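You operate a simulated robot arm through the tools that you are given. There is no shell and no other tool. Be economical: measure what you need, move in short steps, check, and stop when the job is done.

You run a simulated robot arm. Do the job below in one go: nothing can be reset, and whatever is moved stays where it is left.

TASK
Brake the wrap stand, lift the coil off, wipe the plate clean and load the grey 30 m coil.
Fine: orange lever at HOLD; the old coil goes beside the crank; use the folded green cloth and put it back. What is to be rubbed or washed off counts as gone when no trace of it is left.

Only the result counts: the job must be done as asked and must still hold three seconds after the hand-in. Knocking over, shifting, dropping, spilling or breaking anything else fails it. Flat cloth is picked up by pressing the open fingertips on it (5 to 10 N) and closing them slowly along it; thin cloth reads only 2 to 8 mm in the jaws.

THE ROBOT
A 7-joint arm with a two-finger parallel gripper on a trunk, on a base that drives. Base frame: it is fixed to the floor where the robot stands at the start and does not move with it; the origin is under the middle of the robot, x ahead of it, y to its left, z up. Lengths are in m, angles in degrees, forces in N, time in s.
With the tool pointing down near the work surface it reaches from about 0.34 to 0.78 m from the robot's upright axis, wherever it stands. Its first joint turns from -166.0 to 166.0 degrees. Places, roughly: film arm [0.9, 0, 1]; orange lever of the wrap stand [0.5, 0.1, 0.8]; plate of the wrap stand [0.6, 0, 0.8]; steel bench beside the crank [0.6, -0.5, 0.7]; white latch of the roll holder [0.9, -0.2, 0.8]. Payload 3.91 kg.
The TCP is the grasp point between the finger pads, 0.03 m short of the fingertips. In the tool frame z runs along the fingers and y along their closing line. Largest opening 0.11 m; finger width 0.02, thickness 0.01; the body of the gripper, 0.048 by 0.112 m, starts 0.055 m behind the TCP.
Orientation is that of the tool frame in the base frame, as [roll, pitch, yaw] about the fixed x, y, z axes, in that order (R = Rz(yaw) Ry(pitch) Rx(roll)). With the fingers straight down and closing along the base's y, the tool's x points along the base's -x, its y along +y and its z along -z.

THE INTERFACE
- The arm moves only by the tool move_arm. Its argument "steps" is a list of rows, each a list of 3 entries, a list of its own where there are three numbers: the shift along the base's x, y, z in cm, then the turn, a rotation vector about the base's x, y, z in degrees, then the finger opening in cm, from 0 to 11. In form: [[[tx, ty, tz], [rx, ry, rz], gripper], ...]. A call has 1 to 10 rows; each row shifts and turns the commanded pose from where the row before left it. Each row takes 0.2 s and may step no farther than 0.05 m and 8.6 degrees from the row before; otherwise, or with a gripper value out of range, the whole call is refused. A pose out of reach is approached as far as the arm can. The call stops where the force on the tool passes 40 N (or 10 N more than at its start, if that is more) or the arm is blocked; 0.2 s more then pass. Each finger travels about 0.153 m/s and halts on what it meets, pressing with about 22 N; the grip force reading is that of the motor and also rises with nothing between the fingers. The clock runs only during rows and for 0.2 s after the last one: add rows that do not move to give the fingers time. It gives the time, the measured TCP pose, the force on the tool (base axes), the opening and the grip force at its end, in the units of the frame above (readings bear some noise), with the torque about the TCP (base axes, N m) and any sound that the robot's microphone picked up, and new pictures: "views" is both (left out), scene, wrist or none.
- Cameras (640 x 400 px; columns grow to the right, rows downward): "scene" is now at [-0.0005, 0.1321, 1.4907]; the picture's right is [-0.16, -0.99, 0.00], its down [-0.78, 0.13, -0.62] and it looks along [0.61, -0.10, -0.79] (base axes); focal length 281 px, centre (320, 200). "wrist" rides on the gripper at [0.077, 0.007, -0.114] in the tool frame; the picture's right is [-0.09, 1.00, 0.00], its down [-0.80, -0.07, -0.59] and it looks along [-0.59, -0.05, 0.80] (tool axes); focal length 270 px, centre (320, 200).
- slide_trunk(by): slides the trunk up (or, below 0, down) by that many m; the arm and the scene camera ride with it, the base frame stays. It gives what a move gives, with no picture.
- drive_base(legs): drives the robot by 1 to 6 legs, each [ahead, turn to the left] in m and degrees, along the robot's own axes; the way and the turn of a leg run together, so that a leg with both is an arc; at most 1.5 m and 180 degrees a leg. The arm and the cameras ride along, it lands a little off, and it stops where it bumps. It gives what a move gives, and a new picture of the scene camera.
- turn_head(pan, tilt): turns the head with the scene camera to pan (to the left, within 155 degrees either way) and tilt (down, from -29 to 69), counted from straight ahead of the robot. It gives what a move gives, and a new picture of the scene camera.
- locate(camera, pixels): for up to 12 pixels [column, row] of the newest picture of that camera ("zoom" is the newest enlarged one), the place [x, y, z] in the base frame of the surface seen there, good to about 0.003 m, but the place of the scene camera against the robot may be out by one fixed shift of up to 0.012 m in any direction. No time passes.
- inspect(camera, box): a new picture of the part [left, top, right, bottom] of that camera's present view, enlarged. No time passes.
- finish_job(): hands the job in; it is judged then, once.

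Keep the steps short. Do not move on a guess: measure, check each grasp and each placing, and mend mistakes. In all there are 80 turns and 260 pictures (those below and enlarged ones count). Leave the gripper open and the arm clear of the work at the hand-in unless told otherwise, and finish with a single line.

The tools are called after "Call:" as name(argument=value, ...) on one line, values as JSON. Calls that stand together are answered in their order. move_arm: Moves the arm, as the interface text tells. Its arguments: {"type":"object","properties":{"steps":{"type":"array"},"views":{"type":"string","enum":["both","scene","wrist","none"]}},"required":["steps"]} The other tools are called the same way: slide_trunk (by) slides the trunk up or down; drive_base (legs) drives the base; turn_head (pan, tilt) turns the head that bears the scene camera; locate (camera, pixels) gives the place of the surface under pixels of a picture; inspect (camera, box) takes an enlarged picture of a part of a camera's view; finish_job () hands the job in.

At the start:

```text
time: 0.0
position: [0.4155, -0.1365, 1.0686]
ee_rot: [180.0, 0.0, -180.0]
contact_force: [-0.5, -0.2, -0.4]
moment: [-0.03, 0.0, 0.04]
grip_width: 0.11
grasp_force: 0.1
trunk travel left (down, up): [-0.475, 0.135]
robot x, y, heading: [0.0034, 0.0014, -0.3]
head pan, tilt: [-9.3, 51.9]
```

scene: 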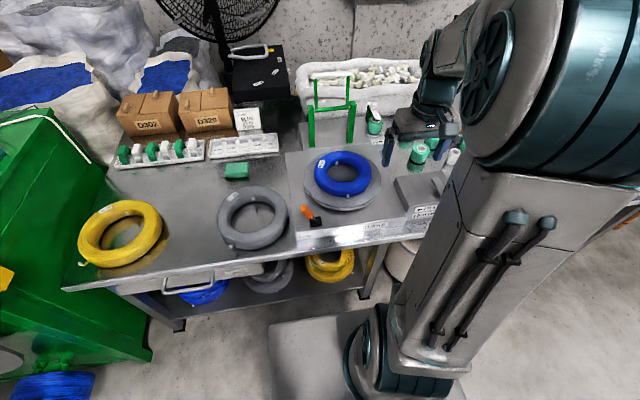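
wrist: 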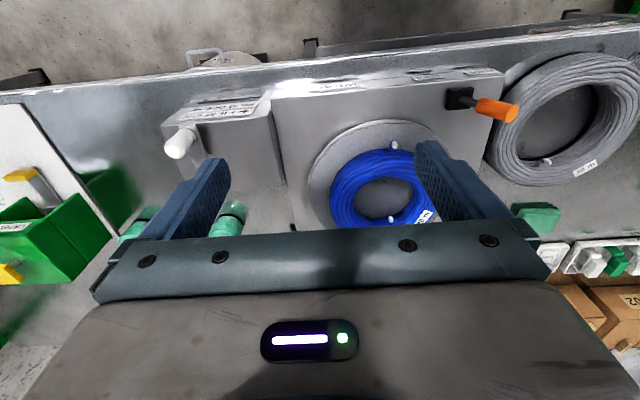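

I see the stand with the blue coil on the plate at about (345,178), the orange lever at (308,212), a grey coil at (252,217) and the green cloth at (237,171). I'll enlarge these views to read the labels.

Call:
inspect(camera="scene", box=[270, 130, 450, 250])

Call:
inspect(camera="scene", box=[70, 150, 300, 300])

Call:
inspect(camera="wrist", box=[420, 50, 640, 190])

Call:
inspect(camera="wrist", box=[150, 60, 450, 240])

```text
3.33 times, centred on (360, 190) of scene
```

zoom: 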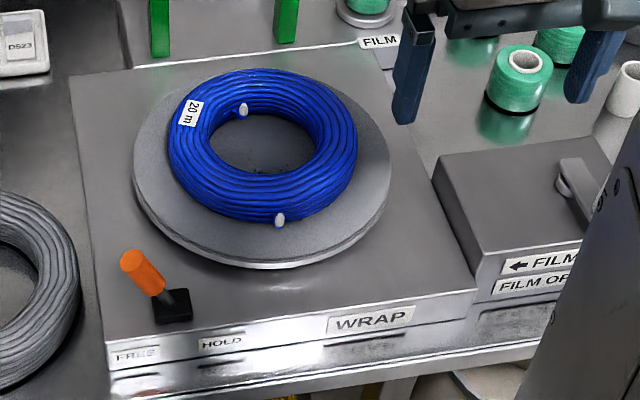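

```text
2.67 times, centred on (185, 225) of scene
```

zoom: 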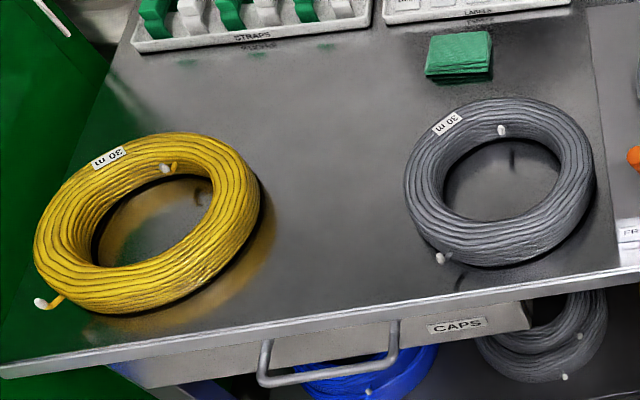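

```text
2.86 times, centred on (530, 120) of wrist
```

zoom: 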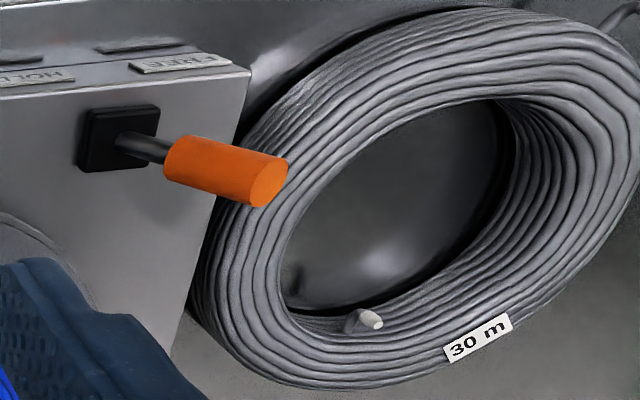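

```text
2.13 times, centred on (300, 150) of wrist
```

zoom: 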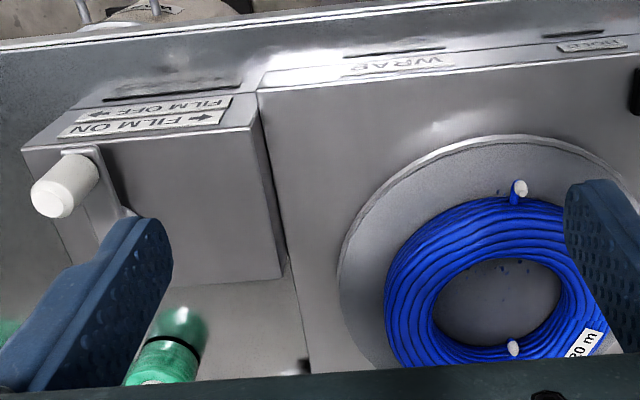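

The lever stands towards FREE, the coil on the plate is 20 m blue, and the coil on the bench is 30 m grey. Now I'll measure these and then look right for the crank.

Call:
locate(camera="scene", pixels=[[306, 209], [316, 219], [345, 172], [345, 190], [345, 203], [320, 175], [379, 174], [252, 217], [251, 192], [237, 171], [227, 170], [248, 170]])

Call:
locate(camera="wrist", pixels=[[498, 110], [458, 98], [380, 198], [393, 145], [345, 180], [435, 135], [560, 115], [500, 110], [520, 70], [600, 90], [540, 215]])

Call:
turn_head(pan=-55, tilt=45)

```text
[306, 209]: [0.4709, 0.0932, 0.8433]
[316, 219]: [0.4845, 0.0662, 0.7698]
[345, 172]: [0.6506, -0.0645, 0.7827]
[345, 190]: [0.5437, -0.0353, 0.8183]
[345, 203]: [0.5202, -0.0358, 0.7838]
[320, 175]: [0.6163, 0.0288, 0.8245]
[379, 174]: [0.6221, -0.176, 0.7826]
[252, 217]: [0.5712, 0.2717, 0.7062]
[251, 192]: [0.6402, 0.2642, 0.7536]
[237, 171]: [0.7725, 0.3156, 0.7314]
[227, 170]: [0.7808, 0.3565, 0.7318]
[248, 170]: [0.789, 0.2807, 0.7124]
```

```text
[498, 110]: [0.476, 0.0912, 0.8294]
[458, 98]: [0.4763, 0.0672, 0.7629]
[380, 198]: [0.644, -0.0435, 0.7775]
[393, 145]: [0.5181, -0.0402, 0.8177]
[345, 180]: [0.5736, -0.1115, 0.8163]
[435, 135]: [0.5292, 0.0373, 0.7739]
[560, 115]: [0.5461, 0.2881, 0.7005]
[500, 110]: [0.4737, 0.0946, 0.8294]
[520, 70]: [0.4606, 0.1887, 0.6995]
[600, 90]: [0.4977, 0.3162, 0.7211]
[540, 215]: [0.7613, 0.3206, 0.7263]
```

```text
time: 1.1
position: [0.4153, -0.1373, 1.069]
ee_rot: [179.9, 0.0, 179.9]
contact_force: [-0.4, 0.2, 1.0]
moment: [0.0, 0.01, -0.01]
grip_width: 0.11
grasp_force: 0.1
trunk travel left (down, up): [-0.475, 0.135]
robot x, y, heading: [0.0021, 0.0027, 0.0]
head pan, tilt: [-55.0, 45.0]
```

scene: 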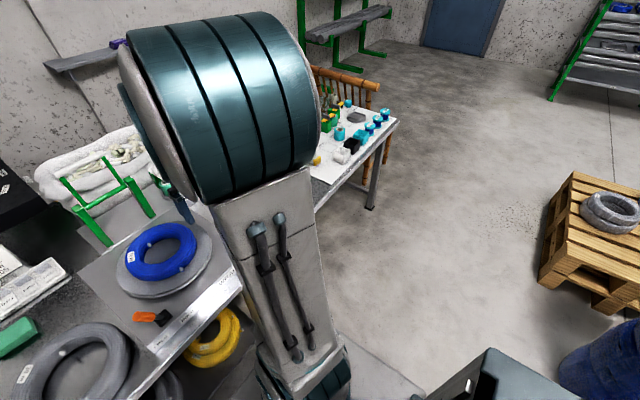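

The arm hides the crank side, so I'll move it right and take a wrist view of that area.

Call:
move_arm(steps=[[[0, -5, 0], [0, 0, 0], 11], [[0, -5, 0], [0, 0, 0], 11], [[0, -5, 0], [0, 0, 0], 11], [[0, -5, 0], [0, 0, 0], 11], [[0, -5, 0], [0, 0, 0], 11]])

```text
time: 2.3
position: [0.4128, -0.3878, 1.0705]
ee_rot: [180.0, -0.1, 180.0]
contact_force: [-0.5, -0.8, -0.9]
moment: [-0.01, 0.01, -0.02]
grip_width: 0.1098
grasp_force: 0.1
trunk travel left (down, up): [-0.475, 0.135]
robot x, y, heading: [-0.0004, -0.0015, 0.3]
head pan, tilt: [-55.0, 45.0]
```

scene: 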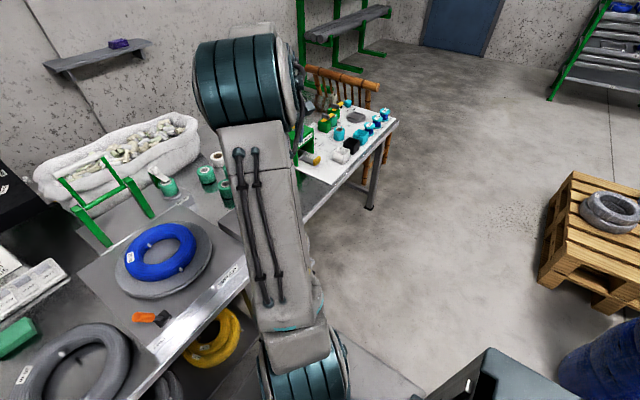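
wrist: 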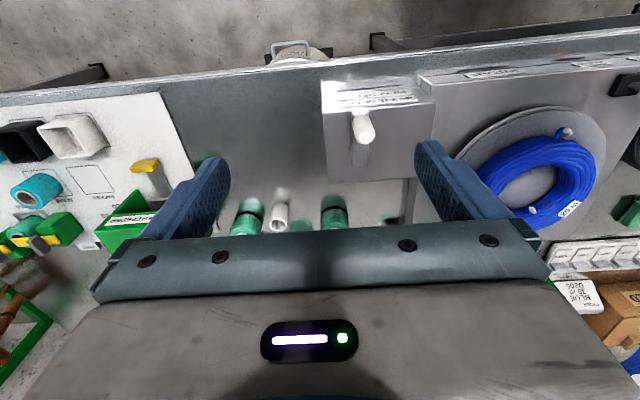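

Call:
inspect(camera="wrist", box=[0, 80, 340, 280])

Call:
locate(camera="wrist", pixels=[[250, 130], [180, 110], [310, 110], [320, 180], [145, 165], [135, 220], [245, 215], [170, 140], [335, 205], [190, 85], [360, 130], [280, 215]])

Call:
inspect(camera="wrist", box=[420, 60, 640, 240])

```text
1.88 times, centred on (170, 180) of wrist
```

zoom: 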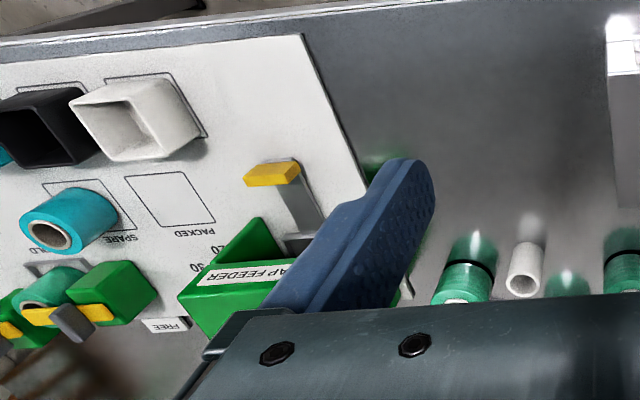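

```text
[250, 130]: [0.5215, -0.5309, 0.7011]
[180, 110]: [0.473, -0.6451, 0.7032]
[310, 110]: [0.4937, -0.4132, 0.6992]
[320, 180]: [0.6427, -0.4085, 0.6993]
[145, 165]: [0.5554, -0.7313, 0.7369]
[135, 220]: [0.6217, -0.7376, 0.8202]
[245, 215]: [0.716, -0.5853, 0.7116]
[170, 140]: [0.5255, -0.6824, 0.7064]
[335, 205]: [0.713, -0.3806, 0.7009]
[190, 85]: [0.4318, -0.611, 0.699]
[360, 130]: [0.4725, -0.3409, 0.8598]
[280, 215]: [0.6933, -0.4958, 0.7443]
```

```text
2.22 times, centred on (530, 150) of wrist
```

zoom: 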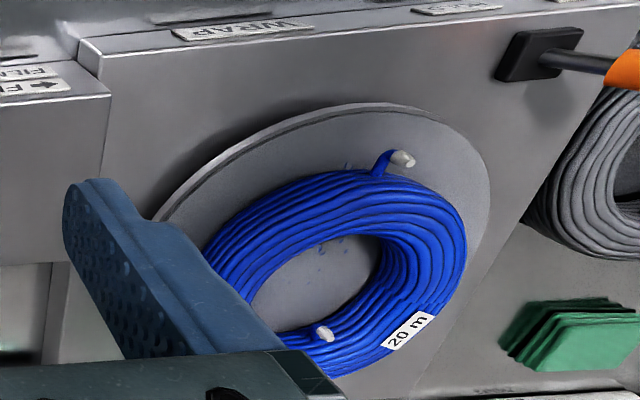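

The strap feeder's crank is the yellow-handled part at about (0.555, -0.73). The bench is free around (0.55, -0.53). Next I'll bring the closed fingers to the FREE side of the lever.

Call:
move_arm(steps=[[[0.6, 4.9, 0], [0, 0, 0], 11], [[0.6, 4.9, 0], [0, 0, 0], 11], [[0.6, 4.9, 0], [0, 0, 0], 11], [[0.6, 4.9, 0], [0, 0, 0], 0], [[0.6, 4.9, 0], [0, 0, 0], 0], [[0.6, 4.9, 0], [0, 0, 0], 0], [[0.6, 4.9, 0], [0, 0, 0], 0], [[0.6, 4.9, 0], [0, 0, 0], 0], [[0.6, 4.9, 0], [0, 0, 0], 0], [[0.6, 4.9, 0], [0, 0, 0], 0]], views="none")

Call:
turn_head(pan=0, tilt=50)

Call:
move_arm(steps=[[[0.4, 4.5, 0], [0, 0, 0], 0], [[0, 1.5, -4.5], [0, 0, 0], 0], [[0, 0, -5], [0, 0, 0], 0], [[0, 0, -5], [0, 0, 0], 0]])

```text
time: 4.5
position: [0.4775, 0.1069, 1.0709]
ee_rot: [-179.9, 0.0, 179.9]
contact_force: [-0.8, 0.9, 0.9]
moment: [-0.01, -0.03, 0.0]
grip_width: 0.0001
grasp_force: 22.0
trunk travel left (down, up): [-0.475, 0.135]
robot x, y, heading: [0.0016, 0.0032, -0.0]
head pan, tilt: [-55.0, 45.0]
```

```text
time: 5.8
position: [0.477, 0.1056, 1.0723]
ee_rot: [180.0, 0.0, -180.0]
contact_force: [0.0, 0.1, 0.1]
moment: [-0.02, 0.01, 0.02]
grip_width: 0.0
grasp_force: 22.5
trunk travel left (down, up): [-0.475, 0.135]
robot x, y, heading: [-0.0012, -0.0009, -0.2]
head pan, tilt: [0.0, 50.0]
```

scene: 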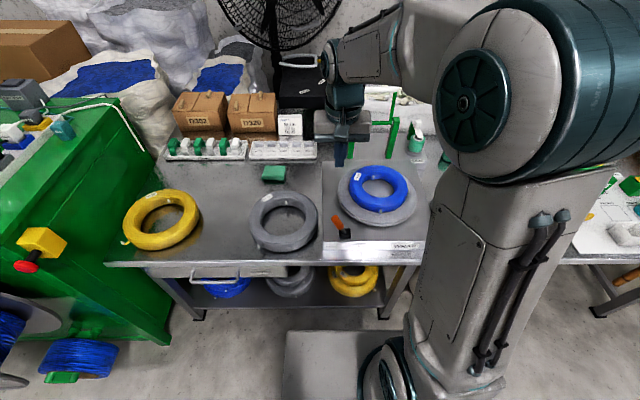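

```text
time: 6.8
position: [0.479, 0.1662, 0.9254]
ee_rot: [180.0, 0.0, 180.0]
contact_force: [0.5, 0.4, -0.5]
moment: [0.0, -0.01, 0.03]
grip_width: 0.0
grasp_force: 22.3
trunk travel left (down, up): [-0.475, 0.135]
robot x, y, heading: [0.0019, -0.0006, 0.1]
head pan, tilt: [0.0, 50.0]
```

scene: 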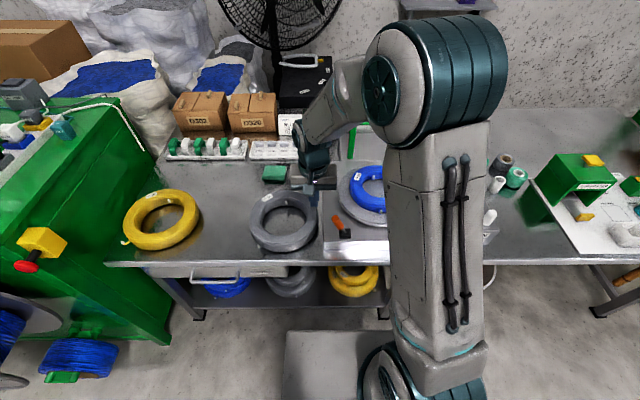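
wrist: 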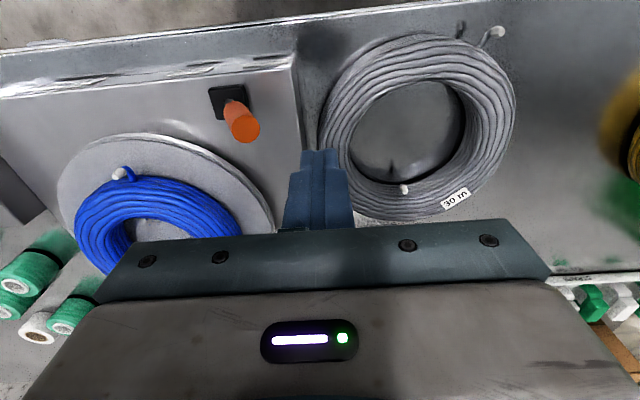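

Call:
locate(camera="wrist", pixels=[[244, 130], [236, 112], [225, 95], [328, 130], [300, 100], [420, 140]])

Call:
inspect(camera="wrist", box=[180, 40, 340, 140])

Call:
inspect(camera="scene", box=[300, 190, 400, 270])

```text
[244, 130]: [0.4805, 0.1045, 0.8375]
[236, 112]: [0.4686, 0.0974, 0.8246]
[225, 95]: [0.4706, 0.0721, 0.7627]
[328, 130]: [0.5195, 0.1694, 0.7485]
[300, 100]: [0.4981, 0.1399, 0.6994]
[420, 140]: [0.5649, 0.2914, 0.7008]
```

```text
4.00 times, centred on (260, 90) of wrist
```

zoom: 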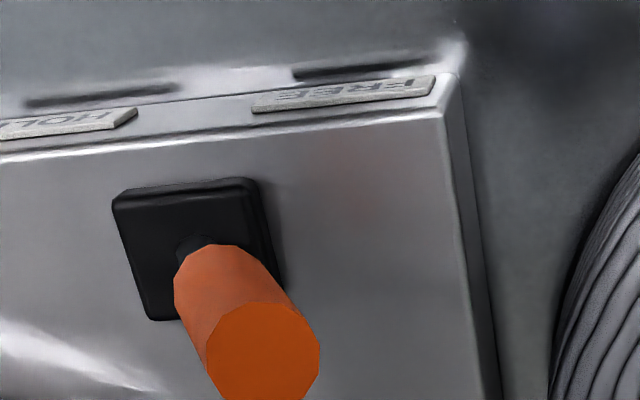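

```text
5.00 times, centred on (350, 230) of scene
```

zoom: 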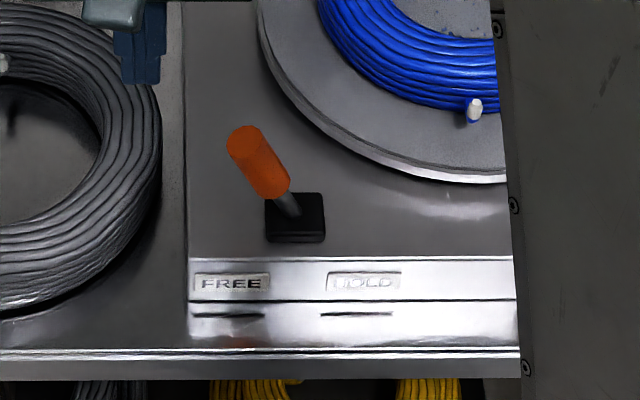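

Lowering beside the handle, then pushing it toward -y (HOLD).

Call:
move_arm(steps=[[[-0.6, 0, -4.5], [0, 0, 0], 0], [[0, 0, -4.5], [0, 0, 0], 0], [[0, -3, 0], [0, 0, 0], 0], [[0, -2, 0], [0, 0, 0], 0], [[0, -1.5, 0], [0, 0, 0], 0], [[0, -1.5, 0], [0, 0, 0], 0], [[0, -1, 0], [0, 0, 0], 0]])

Call:
inspect(camera="scene", box=[300, 190, 400, 270])

```text
time: 8.4
position: [0.4734, 0.0739, 0.8356]
ee_rot: [180.0, 0.0, -180.0]
contact_force: [-0.1, 0.0, 1.0]
moment: [0.03, 0.0, 0.02]
grip_width: 0.0
grasp_force: 21.7
trunk travel left (down, up): [-0.475, 0.135]
robot x, y, heading: [0.0012, -0.0005, -0.3]
head pan, tilt: [0.0, 50.0]
```

scene: 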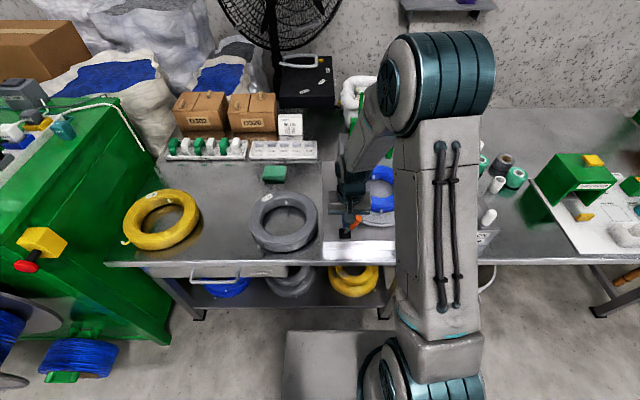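
wrist: 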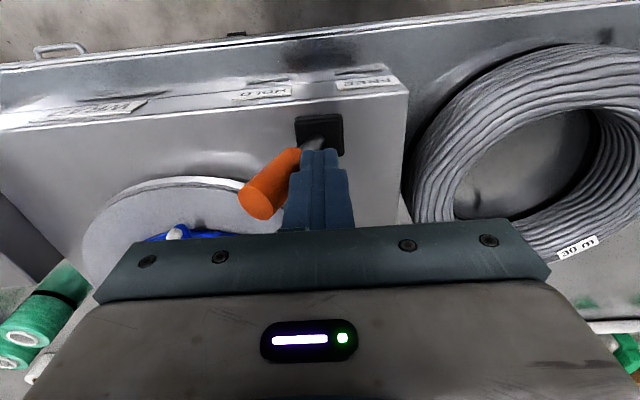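

```text
5.00 times, centred on (350, 230) of scene
```

zoom: 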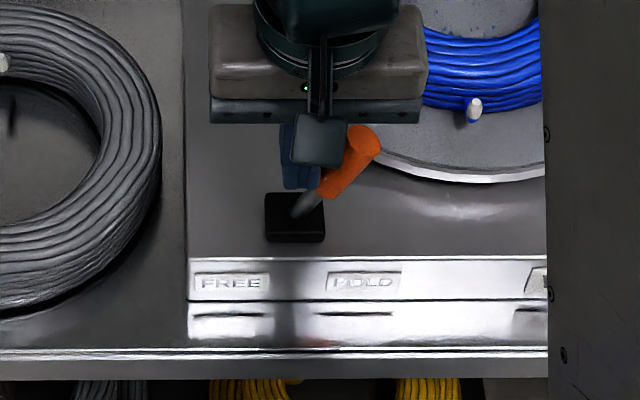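

The lever has flipped toward HOLD, so I'll measure it.

Call:
locate(camera="wrist", pixels=[[258, 203], [275, 180], [290, 160], [320, 120]])

Call:
move_arm(steps=[[[0, -0.5, 0], [0, 0, 0], 0], [[0, -0.5, 0], [0, 0, 0], 0]], views="wrist")

```text
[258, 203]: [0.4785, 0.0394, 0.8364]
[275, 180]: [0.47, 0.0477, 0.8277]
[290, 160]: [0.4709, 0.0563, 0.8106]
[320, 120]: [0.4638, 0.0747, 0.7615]
```

```text
time: 9.1
position: [0.4729, 0.073, 0.8348]
ee_rot: [179.6, 0.2, -179.2]
contact_force: [-1.7, 14.1, 4.2]
moment: [0.42, 0.01, 0.09]
grip_width: 0.0
grasp_force: 22.0
trunk travel left (down, up): [-0.475, 0.135]
robot x, y, heading: [-0.0015, 0.0011, 0.6]
head pan, tilt: [0.0, 50.0]
stopped in row 2: the force on the tool passed its limit at 43 N (the readings are from after the stop); the commanded pose is now the measured one
```

wrist: 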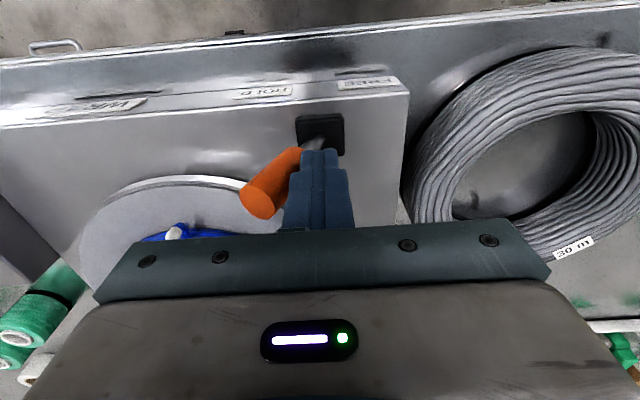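

The lever is firm against its HOLD stop. I'll back away, rise and look at the blue coil from above.

Call:
move_arm(steps=[[[0, 3, 0], [0, 0, 0], 0], [[0, 2, 4.5], [0, 0, 0], 0], [[0, 0, 5], [0, 0, 0], 11], [[-3, -4, 0], [0, 0, 0], 11], [[-3, -4, 1], [0, 0, 0], 11], [[-3, -4, 1], [0, 0, 0], 11], [[0, -4, 1], [0, 0, 0], 11], [[0, 0, 0], [0, 0, 0], 11]])

Call:
inspect(camera="scene", box=[310, 130, 430, 270])

```text
refused: row 5 steps farther than a row can; nothing moved
```

```text
2.86 times, centred on (370, 200) of scene
```

zoom: 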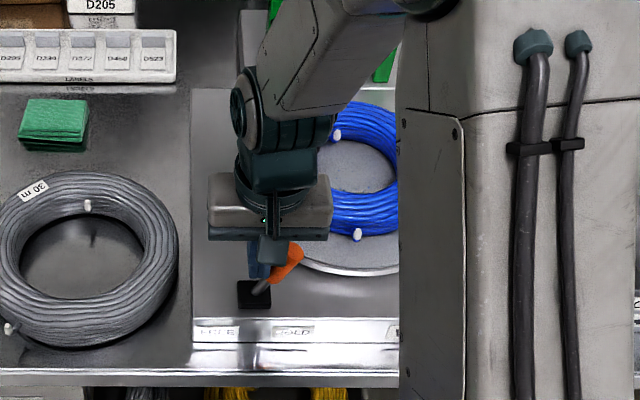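

Call:
move_arm(steps=[[[0, 3, 0], [0, 0, 0], 0], [[0, 2, 4.5], [0, 0, 0], 0], [[0, 0, 5], [0, 0, 0], 11], [[-3, -3, 1], [0, 0, 0], 11], [[-3, -3, 1], [0, 0, 0], 11], [[-3, -3, 1], [0, 0, 0], 11], [[0, -4, 1], [0, 0, 0], 11], [[0, -4, 0], [0, 0, 0], 11]])

Call:
inspect(camera="wrist", box=[200, 60, 500, 260])

```text
time: 10.9
position: [0.3815, -0.0456, 0.9697]
ee_rot: [179.7, 0.0, -179.6]
contact_force: [1.3, 0.2, -0.1]
moment: [0.01, -0.01, -0.02]
grip_width: 0.1101
grasp_force: 0.1
trunk travel left (down, up): [-0.475, 0.135]
robot x, y, heading: [0.0021, -0.0009, 0.5]
head pan, tilt: [0.0, 50.0]
```

scene: 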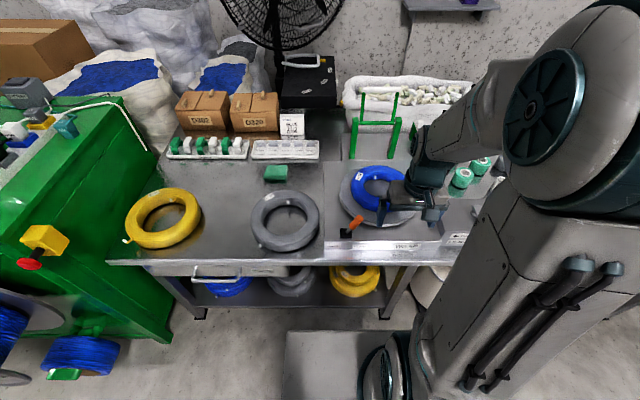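
wrist: 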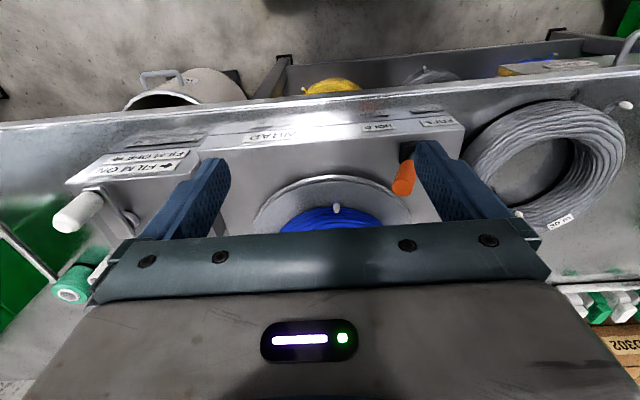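

```text
2.00 times, centred on (350, 160) of wrist
```

zoom: 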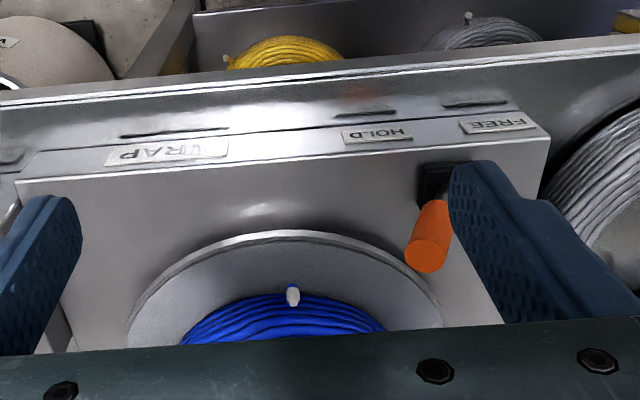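

Call:
move_arm(steps=[[[1, 0, 4.5], [0, 0, 0], 11], [[2, 1, 4], [0, 0, 0], 11], [[3, 1, 3.5], [0, 0, 0], 11], [[2, 0, 3.5], [0, 0, 0], 11], [[0, 0, 0], [0, 0, 0], 11]])

Call:
inspect(camera="wrist", box=[220, 80, 420, 230])

```text
time: 12.1
position: [0.4623, -0.0295, 1.1231]
ee_rot: [179.7, 0.0, -179.5]
contact_force: [-0.5, 0.1, 0.1]
moment: [0.03, 0.0, 0.02]
grip_width: 0.11
grasp_force: 0.1
trunk travel left (down, up): [-0.475, 0.135]
robot x, y, heading: [0.0028, -0.0004, 0.5]
head pan, tilt: [0.0, 50.0]
```

scene: 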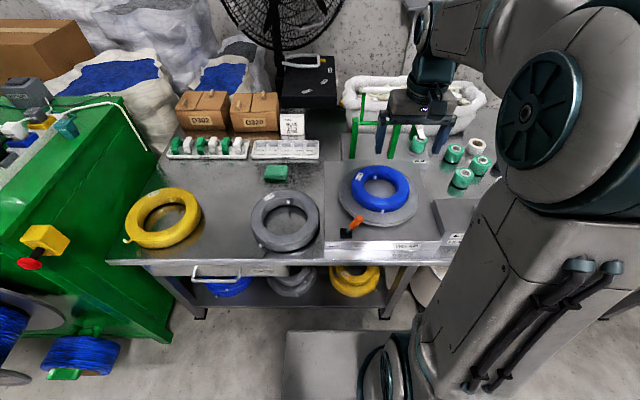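
wrist: 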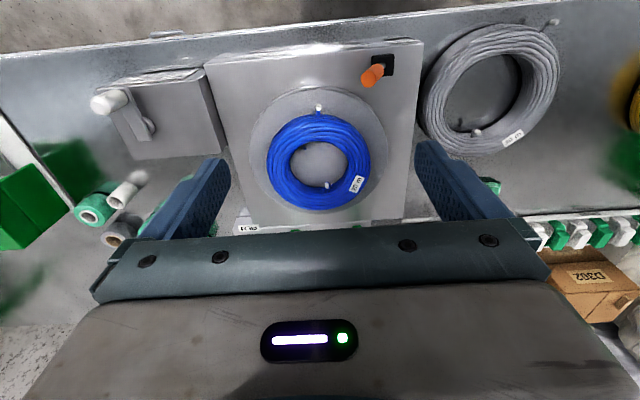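

```text
2.67 times, centred on (320, 155) of wrist
```

zoom: 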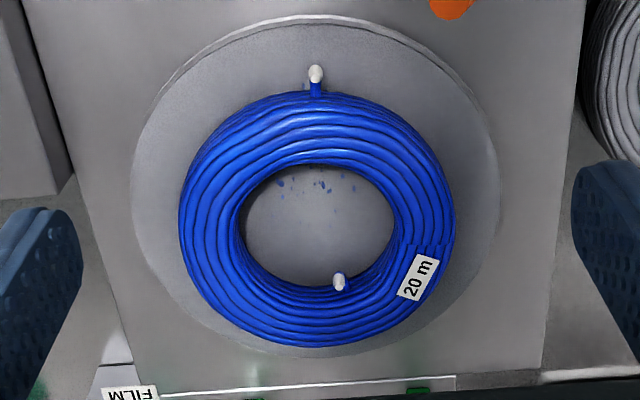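

Call:
locate(camera="zoom", pixels=[[182, 215], [455, 215], [318, 95], [318, 345], [245, 220], [392, 215], [318, 168], [318, 280], [210, 215], [425, 215], [135, 200], [499, 200]])

Call:
locate(camera="wrist", pixels=[[318, 88], [318, 215], [422, 88], [545, 55], [487, 88], [450, 88], [515, 88], [485, 30], [490, 150], [485, 50], [482, 130], [535, 70]])

```text
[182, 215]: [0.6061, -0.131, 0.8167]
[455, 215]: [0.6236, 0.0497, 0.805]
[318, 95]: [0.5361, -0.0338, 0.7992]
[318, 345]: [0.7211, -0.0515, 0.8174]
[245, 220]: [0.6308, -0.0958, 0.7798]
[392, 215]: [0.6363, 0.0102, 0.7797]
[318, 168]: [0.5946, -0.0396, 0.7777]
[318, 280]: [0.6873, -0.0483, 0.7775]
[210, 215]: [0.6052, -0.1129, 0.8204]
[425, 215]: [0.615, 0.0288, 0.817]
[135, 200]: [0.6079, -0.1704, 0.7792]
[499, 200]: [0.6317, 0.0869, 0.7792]
```

```text
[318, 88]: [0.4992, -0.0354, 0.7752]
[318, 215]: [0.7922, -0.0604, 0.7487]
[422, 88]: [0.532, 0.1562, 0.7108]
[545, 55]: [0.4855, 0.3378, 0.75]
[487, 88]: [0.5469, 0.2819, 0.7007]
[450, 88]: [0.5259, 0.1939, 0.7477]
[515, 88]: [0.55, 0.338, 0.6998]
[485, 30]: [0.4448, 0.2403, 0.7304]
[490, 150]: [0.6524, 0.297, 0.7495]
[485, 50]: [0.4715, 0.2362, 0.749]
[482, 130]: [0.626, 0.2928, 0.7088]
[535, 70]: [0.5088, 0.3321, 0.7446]
```

Blue flecks show on the plate. The blue coil's centre is about (0.628, -0.041), with its ring middle about 0.07 out, top 0.82 and plate 0.78. I'll grip the ring on its -y side, going above it first.

Call:
move_arm(steps=[[[3.3, -1.65, -3], [0, 0, 0], 7], [[3.3, -1.65, -3], [0, 0, 0], 7], [[3.3, -1.65, -3], [0, 0, 0], 7], [[3.3, -1.65, -3], [0, 0, 0], 7], [[3.4, -1.65, -3], [0, 0, 0], 7], [[0, 0, -4], [0, 0, 0], 7], [[0, 0, -3], [0, 0, 0], 7], [[0, 0, 0], [0, 0, 0], 7]])

```text
time: 13.9
position: [0.6271, -0.1118, 0.907]
ee_rot: [179.7, 0.1, -179.5]
contact_force: [1.2, 0.3, 0.4]
moment: [0.01, 0.06, 0.0]
grip_width: 0.0703
grasp_force: 0.0
trunk travel left (down, up): [-0.475, 0.135]
robot x, y, heading: [-0.003, 0.0017, 0.3]
head pan, tilt: [0.0, 50.0]
```

scene: 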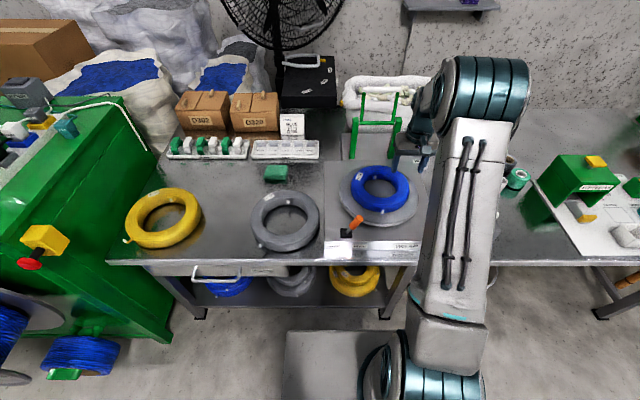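
wrist: 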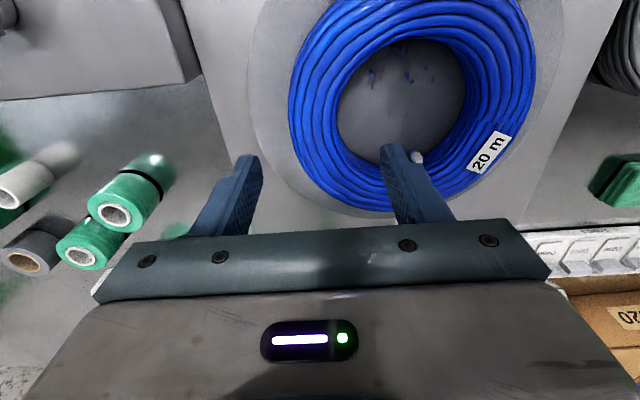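

Call:
locate(camera="wrist", pixels=[[291, 100], [338, 110], [466, 90], [537, 70], [315, 105], [500, 85], [400, 40], [380, 170]])

```text
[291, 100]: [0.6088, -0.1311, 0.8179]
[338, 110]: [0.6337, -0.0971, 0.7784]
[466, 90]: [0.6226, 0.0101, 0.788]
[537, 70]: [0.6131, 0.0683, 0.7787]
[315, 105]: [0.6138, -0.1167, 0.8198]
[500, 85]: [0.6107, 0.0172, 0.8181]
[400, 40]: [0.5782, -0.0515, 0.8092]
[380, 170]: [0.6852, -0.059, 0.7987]
```

The measurements agree. I'll descend and close slowly.

Call:
move_arm(steps=[[[0, 0, -4], [0, 0, 0], 7], [[0, 0, -3], [0, 0, 0], 7], [[0, 0, -2.3], [0, 0, 0], 7], [[0, 0, 0], [0, 0, 0], 4.5], [[0, 0, 0], [0, 0, 0], 3], [[0, 0, 0], [0, 0, 0], 2], [[0, 0, 0], [0, 0, 0], 2]], views="wrist")

```text
time: 15.5
position: [0.6291, -0.1129, 0.8144]
ee_rot: [179.8, 0.1, -179.4]
contact_force: [-1.3, -3.8, 4.2]
moment: [-0.74, -0.61, -0.23]
grip_width: 0.0352
grasp_force: 21.9
trunk travel left (down, up): [-0.475, 0.135]
robot x, y, heading: [-0.0044, 0.0019, 0.5]
head pan, tilt: [0.0, 50.0]
```

wrist: 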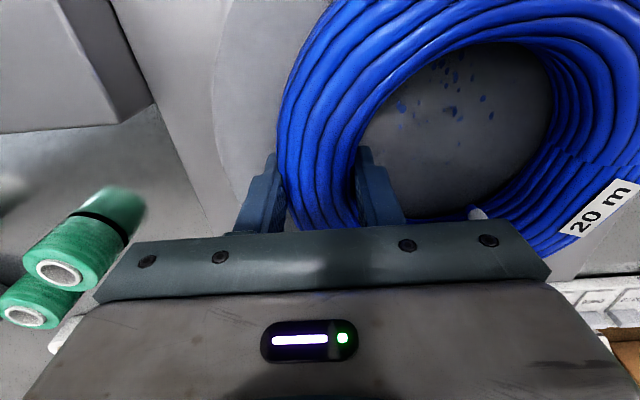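

Gripped at 3.5 cm. I'll lift a little and check.

Call:
move_arm(steps=[[[0, 0, 1], [0, 0, 0], 2], [[0, 0, 2], [0, 0, 0], 2], [[0, 0, 3], [0, 0, 0], 2], [[0, 0, 3], [0, 0, 0], 2], [[0, 0, 0], [0, 0, 0], 2]])

```text
time: 16.7
position: [0.6289, -0.1141, 0.9028]
ee_rot: [179.5, -0.1, -179.6]
contact_force: [-0.2, -0.2, 0.6]
moment: [0.01, 0.03, 0.04]
grip_width: 0.02
grasp_force: 0.1
trunk travel left (down, up): [-0.475, 0.135]
robot x, y, heading: [0.0011, 0.0015, 0.3]
head pan, tilt: [0.0, 50.0]
```

scene: 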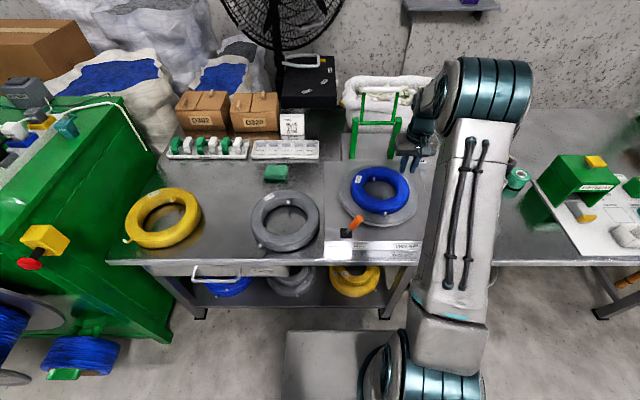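
wrist: 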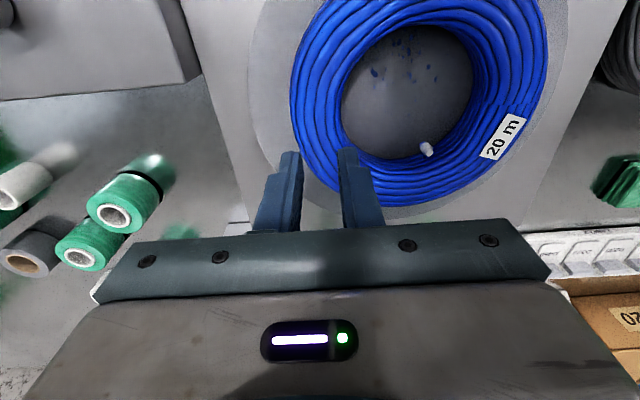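

The coil slipped out because the one-sided load was too much for the pads; it stays in place on the plate. I'll try a balanced grip instead, with both fingers in the hole spreading outward at the coil's centre.

Call:
move_arm(steps=[[[0, 3.6, 0], [0, 0, 0], 4], [[0, 3.7, 0], [0, 0, 0], 4], [[0, 0, -4], [0, 0, 0], 4], [[0, 0, -3], [0, 0, 0], 4], [[0, 0, -2], [0, 0, 0], 4], [[0, 0, 0], [0, 0, 0], 6], [[0, 0, 0], [0, 0, 0], 8], [[0, 0, 0], [0, 0, 0], 9], [[0, 0, 0], [0, 0, 0], 11], [[0, 0, 0], [0, 0, 0], 11]])

```text
time: 18.9
position: [0.6292, -0.0441, 0.8129]
ee_rot: [179.7, 0.0, -179.5]
contact_force: [0.6, 0.8, -4.9]
moment: [-0.06, -0.02, -0.02]
grip_width: 0.0803
grasp_force: 0.1
trunk travel left (down, up): [-0.475, 0.135]
robot x, y, heading: [-0.0, 0.0004, 0.4]
head pan, tilt: [0.0, 50.0]
```

scene: 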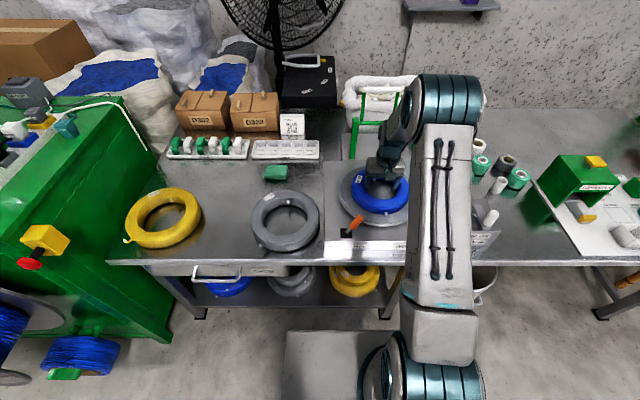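
wrist: 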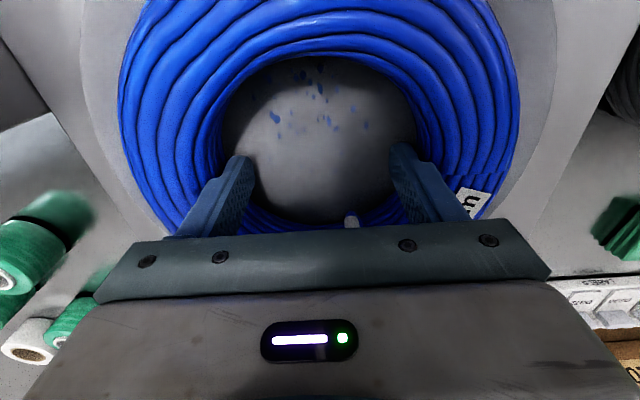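

The fingers stopped at 8.0 cm against the inner wall. I'll lift slowly and read the force.

Call:
move_arm(steps=[[[0, 0, 0.5], [0, 0, 0], 11], [[0, 0, 0.5], [0, 0, 0], 11], [[0, 0, 0.5], [0, 0, 0], 11], [[0, 0, 0.5], [0, 0, 0], 11]])

```text
time: 19.9
position: [0.6282, -0.0404, 0.8331]
ee_rot: [179.7, 0.0, -179.5]
contact_force: [-0.2, -0.4, -5.1]
moment: [0.0, -0.02, 0.04]
grip_width: 0.0804
grasp_force: 0.1
trunk travel left (down, up): [-0.475, 0.135]
robot x, y, heading: [-0.0005, -0.001, 0.4]
head pan, tilt: [0.0, 50.0]
```

scene: 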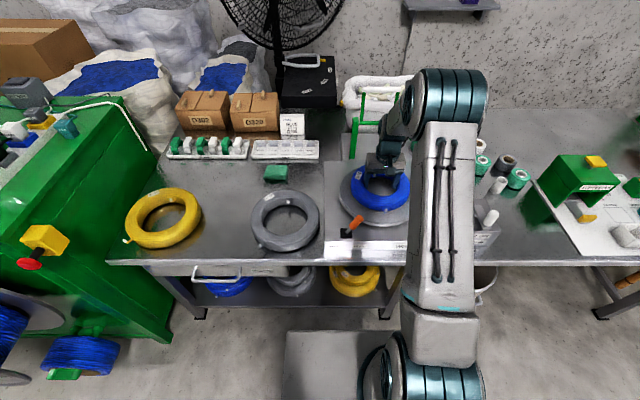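
wrist: 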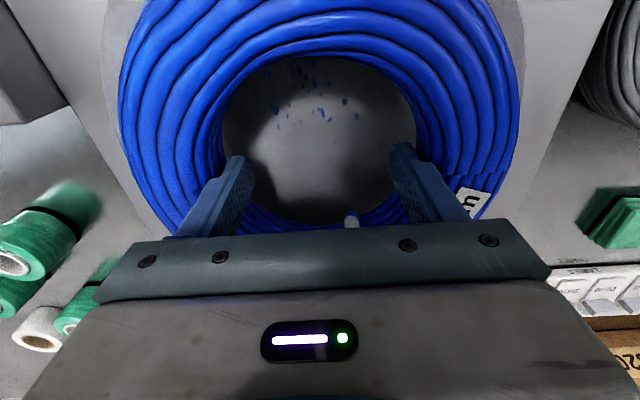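

The balanced grip works: about 5 N hangs from it and the coil moves with the fingers. I'll raise further and go over to the right, staying above the latch.

Call:
move_arm(steps=[[[0, 0, 2], [0, 0, 0], 11], [[0, 0, 2.5], [0, 0, 0], 11], [[0, 0, 3], [0, 0, 0], 11], [[0, 0, 3], [0, 0, 0], 11], [[0, 0, 2.5], [0, 0, 0], 11], [[-0.5, -1.5, 0], [0, 0, 0], 11], [[-0.5, -3, 0], [0, 0, 0], 11], [[-0.5, -3.5, 0], [0, 0, 0], 11], [[-0.5, -4, 0], [0, 0, 0], 11], [[-0.5, -4, 0], [0, 0, 0], 11]], views="wrist")

Call:
move_arm(steps=[[[-0.5, -4, 0], [0, 0, 0], 11], [[-0.5, -4, 0], [0, 0, 0], 11], [[-0.5, -4, 0], [0, 0, 0], 11], [[-0.5, -4, 0], [0, 0, 0], 11], [[-0.5, -4, 0], [0, 0, 0], 11], [[-0.5, -4, 0], [0, 0, 0], 11], [[-0.5, -4, 0], [0, 0, 0], 11], [[-0.5, -3, 0], [0, 0, 0], 11], [[-0.5, -1.5, 0], [0, 0, 0], 11], [[0, 0, 0], [0, 0, 0], 11]])

```text
time: 22.1
position: [0.6055, -0.204, 0.9655]
ee_rot: [179.7, 0.0, -179.5]
contact_force: [0.1, -0.6, -5.7]
moment: [-0.03, 0.0, 0.01]
grip_width: 0.0804
grasp_force: 0.0
trunk travel left (down, up): [-0.475, 0.135]
robot x, y, heading: [0.0005, -0.0018, 0.3]
head pan, tilt: [0.0, 50.0]
```

wrist: 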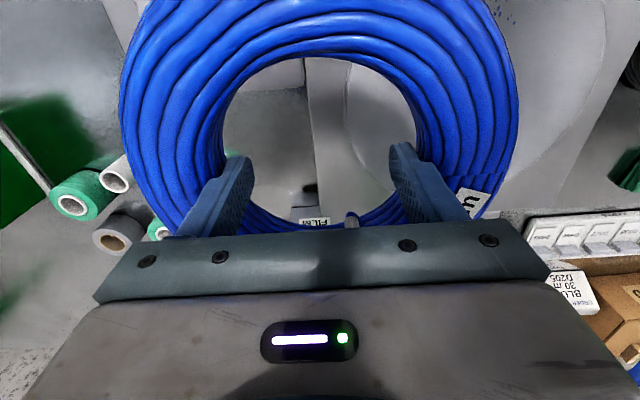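

```text
time: 24.3
position: [0.5544, -0.5221, 0.9621]
ee_rot: [179.5, 0.0, -179.5]
contact_force: [0.8, -0.5, -5.6]
moment: [0.01, 0.01, 0.01]
grip_width: 0.0806
grasp_force: 0.0
out of reach, approached as far as the arm can: row 9
trunk travel left (down, up): [-0.475, 0.135]
robot x, y, heading: [-0.0015, -0.0006, 0.6]
head pan, tilt: [0.0, 50.0]
```

scene: 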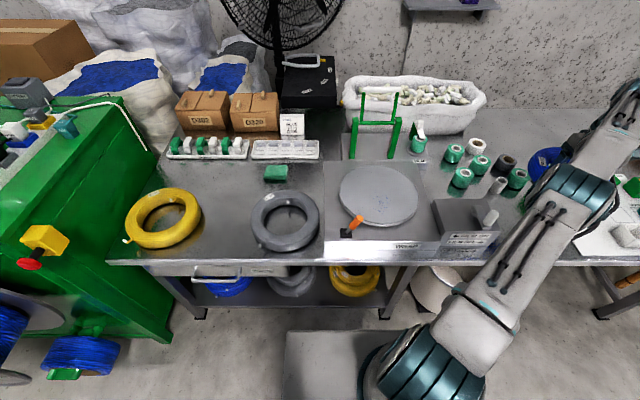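
wrist: 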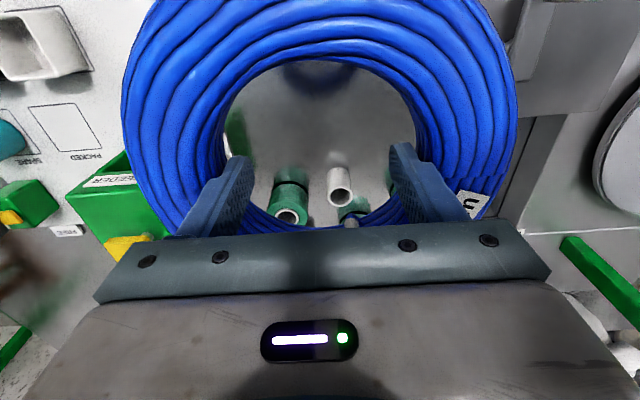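

The coil hangs well. I'll go down over the free bench at about (0.545, -0.53).

Call:
move_arm(steps=[[[-0.5, -0.4, -3], [0, 0, 0], 11], [[-0.5, -0.4, -3], [0, 0, 0], 11], [[0, 0, -3], [0, 0, 0], 11], [[0, 0, -3], [0, 0, 0], 11], [[0, 0, -3], [0, 0, 0], 11], [[0, 0, -2], [0, 0, 0], 11], [[0, 0, -1.5], [0, 0, 0], 11], [[0, 0, 0], [0, 0, 0], 11]])

```text
time: 26.1
position: [0.5433, -0.5327, 0.7745]
ee_rot: [179.7, 0.0, -179.5]
contact_force: [-0.8, 0.3, -5.4]
moment: [-0.02, -0.03, -0.04]
grip_width: 0.0803
grasp_force: 0.1
trunk travel left (down, up): [-0.475, 0.135]
robot x, y, heading: [0.0002, -0.0057, 0.5]
head pan, tilt: [0.0, 50.0]
```

scene: 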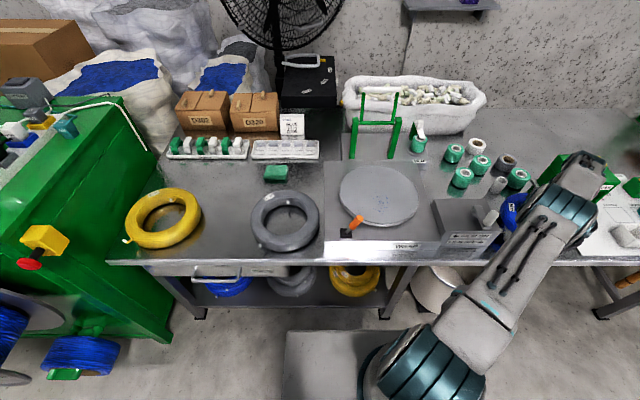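
wrist: 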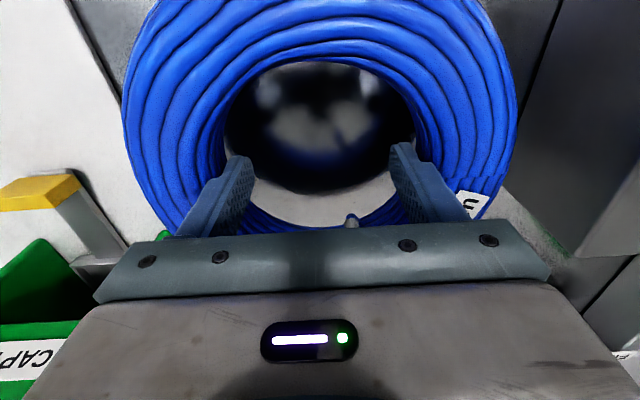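

Call:
move_arm(steps=[[[0, 0, -1.5], [0, 0, 0], 11], [[0, 0, -1.5], [0, 0, 0], 11], [[0, 0, -0.5], [0, 0, 0], 11], [[0, 0, -0.3], [0, 0, 0], 11], [[0, 0, 0], [0, 0, 0], 11]], views="wrist")

```text
time: 27.3
position: [0.5467, -0.5315, 0.7385]
ee_rot: [179.7, 0.0, -179.6]
contact_force: [-0.4, 0.3, -7.0]
moment: [0.0, -0.04, -0.03]
grip_width: 0.0804
grasp_force: 0.0
trunk travel left (down, up): [-0.475, 0.135]
robot x, y, heading: [0.0, 0.0014, 0.2]
head pan, tilt: [0.0, 50.0]
```

wrist: 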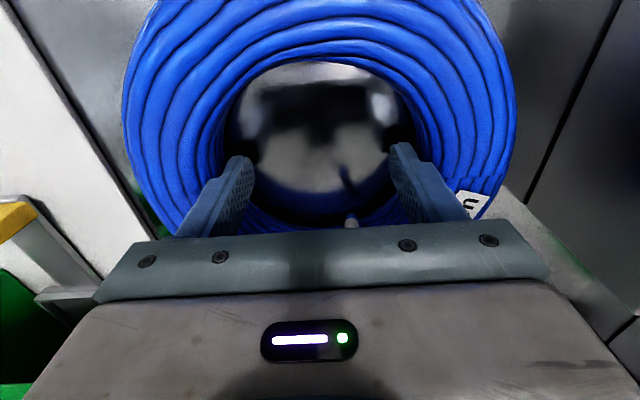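

Call:
move_arm(steps=[[[0, 0, -0.2], [0, 0, 0], 11], [[0, 0, -0.2], [0, 0, 0], 11], [[0, 0, 0], [0, 0, 0], 11]], views="none")

```text
time: 28.1
position: [0.547, -0.531, 0.7365]
ee_rot: [179.8, 0.3, -179.6]
contact_force: [1.5, -1.3, 4.0]
moment: [0.16, 0.0, 0.09]
grip_width: 0.0805
grasp_force: 0.1
trunk travel left (down, up): [-0.475, 0.135]
robot x, y, heading: [0.0007, -0.0009, 0.4]
head pan, tilt: [0.0, 50.0]
```

The force flipped to +4 N, so the coil rests on the bench. I'll close the fingers inward and lift out.

Call:
move_arm(steps=[[[0, 0, 0], [0, 0, 0], 6], [[0, 0, 0], [0, 0, 0], 5], [[0, 0, 0], [0, 0, 0], 5], [[0, 0, 3], [0, 0, 0], 5], [[0, 0, 4], [0, 0, 0], 5], [[0, 0, 5], [0, 0, 0], 5], [[0, 1, 4.5], [0, 0, 0], 5], [[-1, 3, 3], [0, 0, 0], 5], [[-1, 4, 1], [0, 0, 0], 5], [[0, 4, 0], [0, 0, 0], 5]])

```text
time: 30.3
position: [0.5272, -0.4091, 0.9411]
ee_rot: [179.7, 0.1, -179.4]
contact_force: [0.0, 0.1, 0.1]
moment: [0.0, 0.01, 0.0]
grip_width: 0.0501
grasp_force: 0.1
trunk travel left (down, up): [-0.475, 0.135]
robot x, y, heading: [-0.0006, -0.0004, 0.7]
head pan, tilt: [0.0, 50.0]
```

scene: 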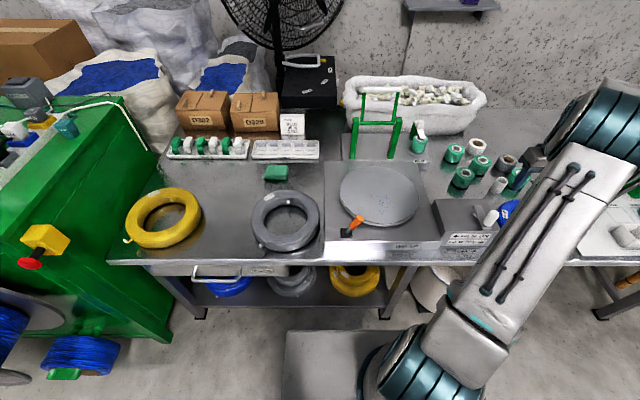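
wrist: 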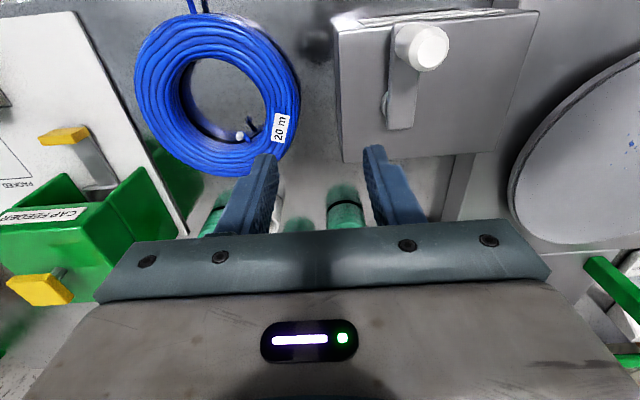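

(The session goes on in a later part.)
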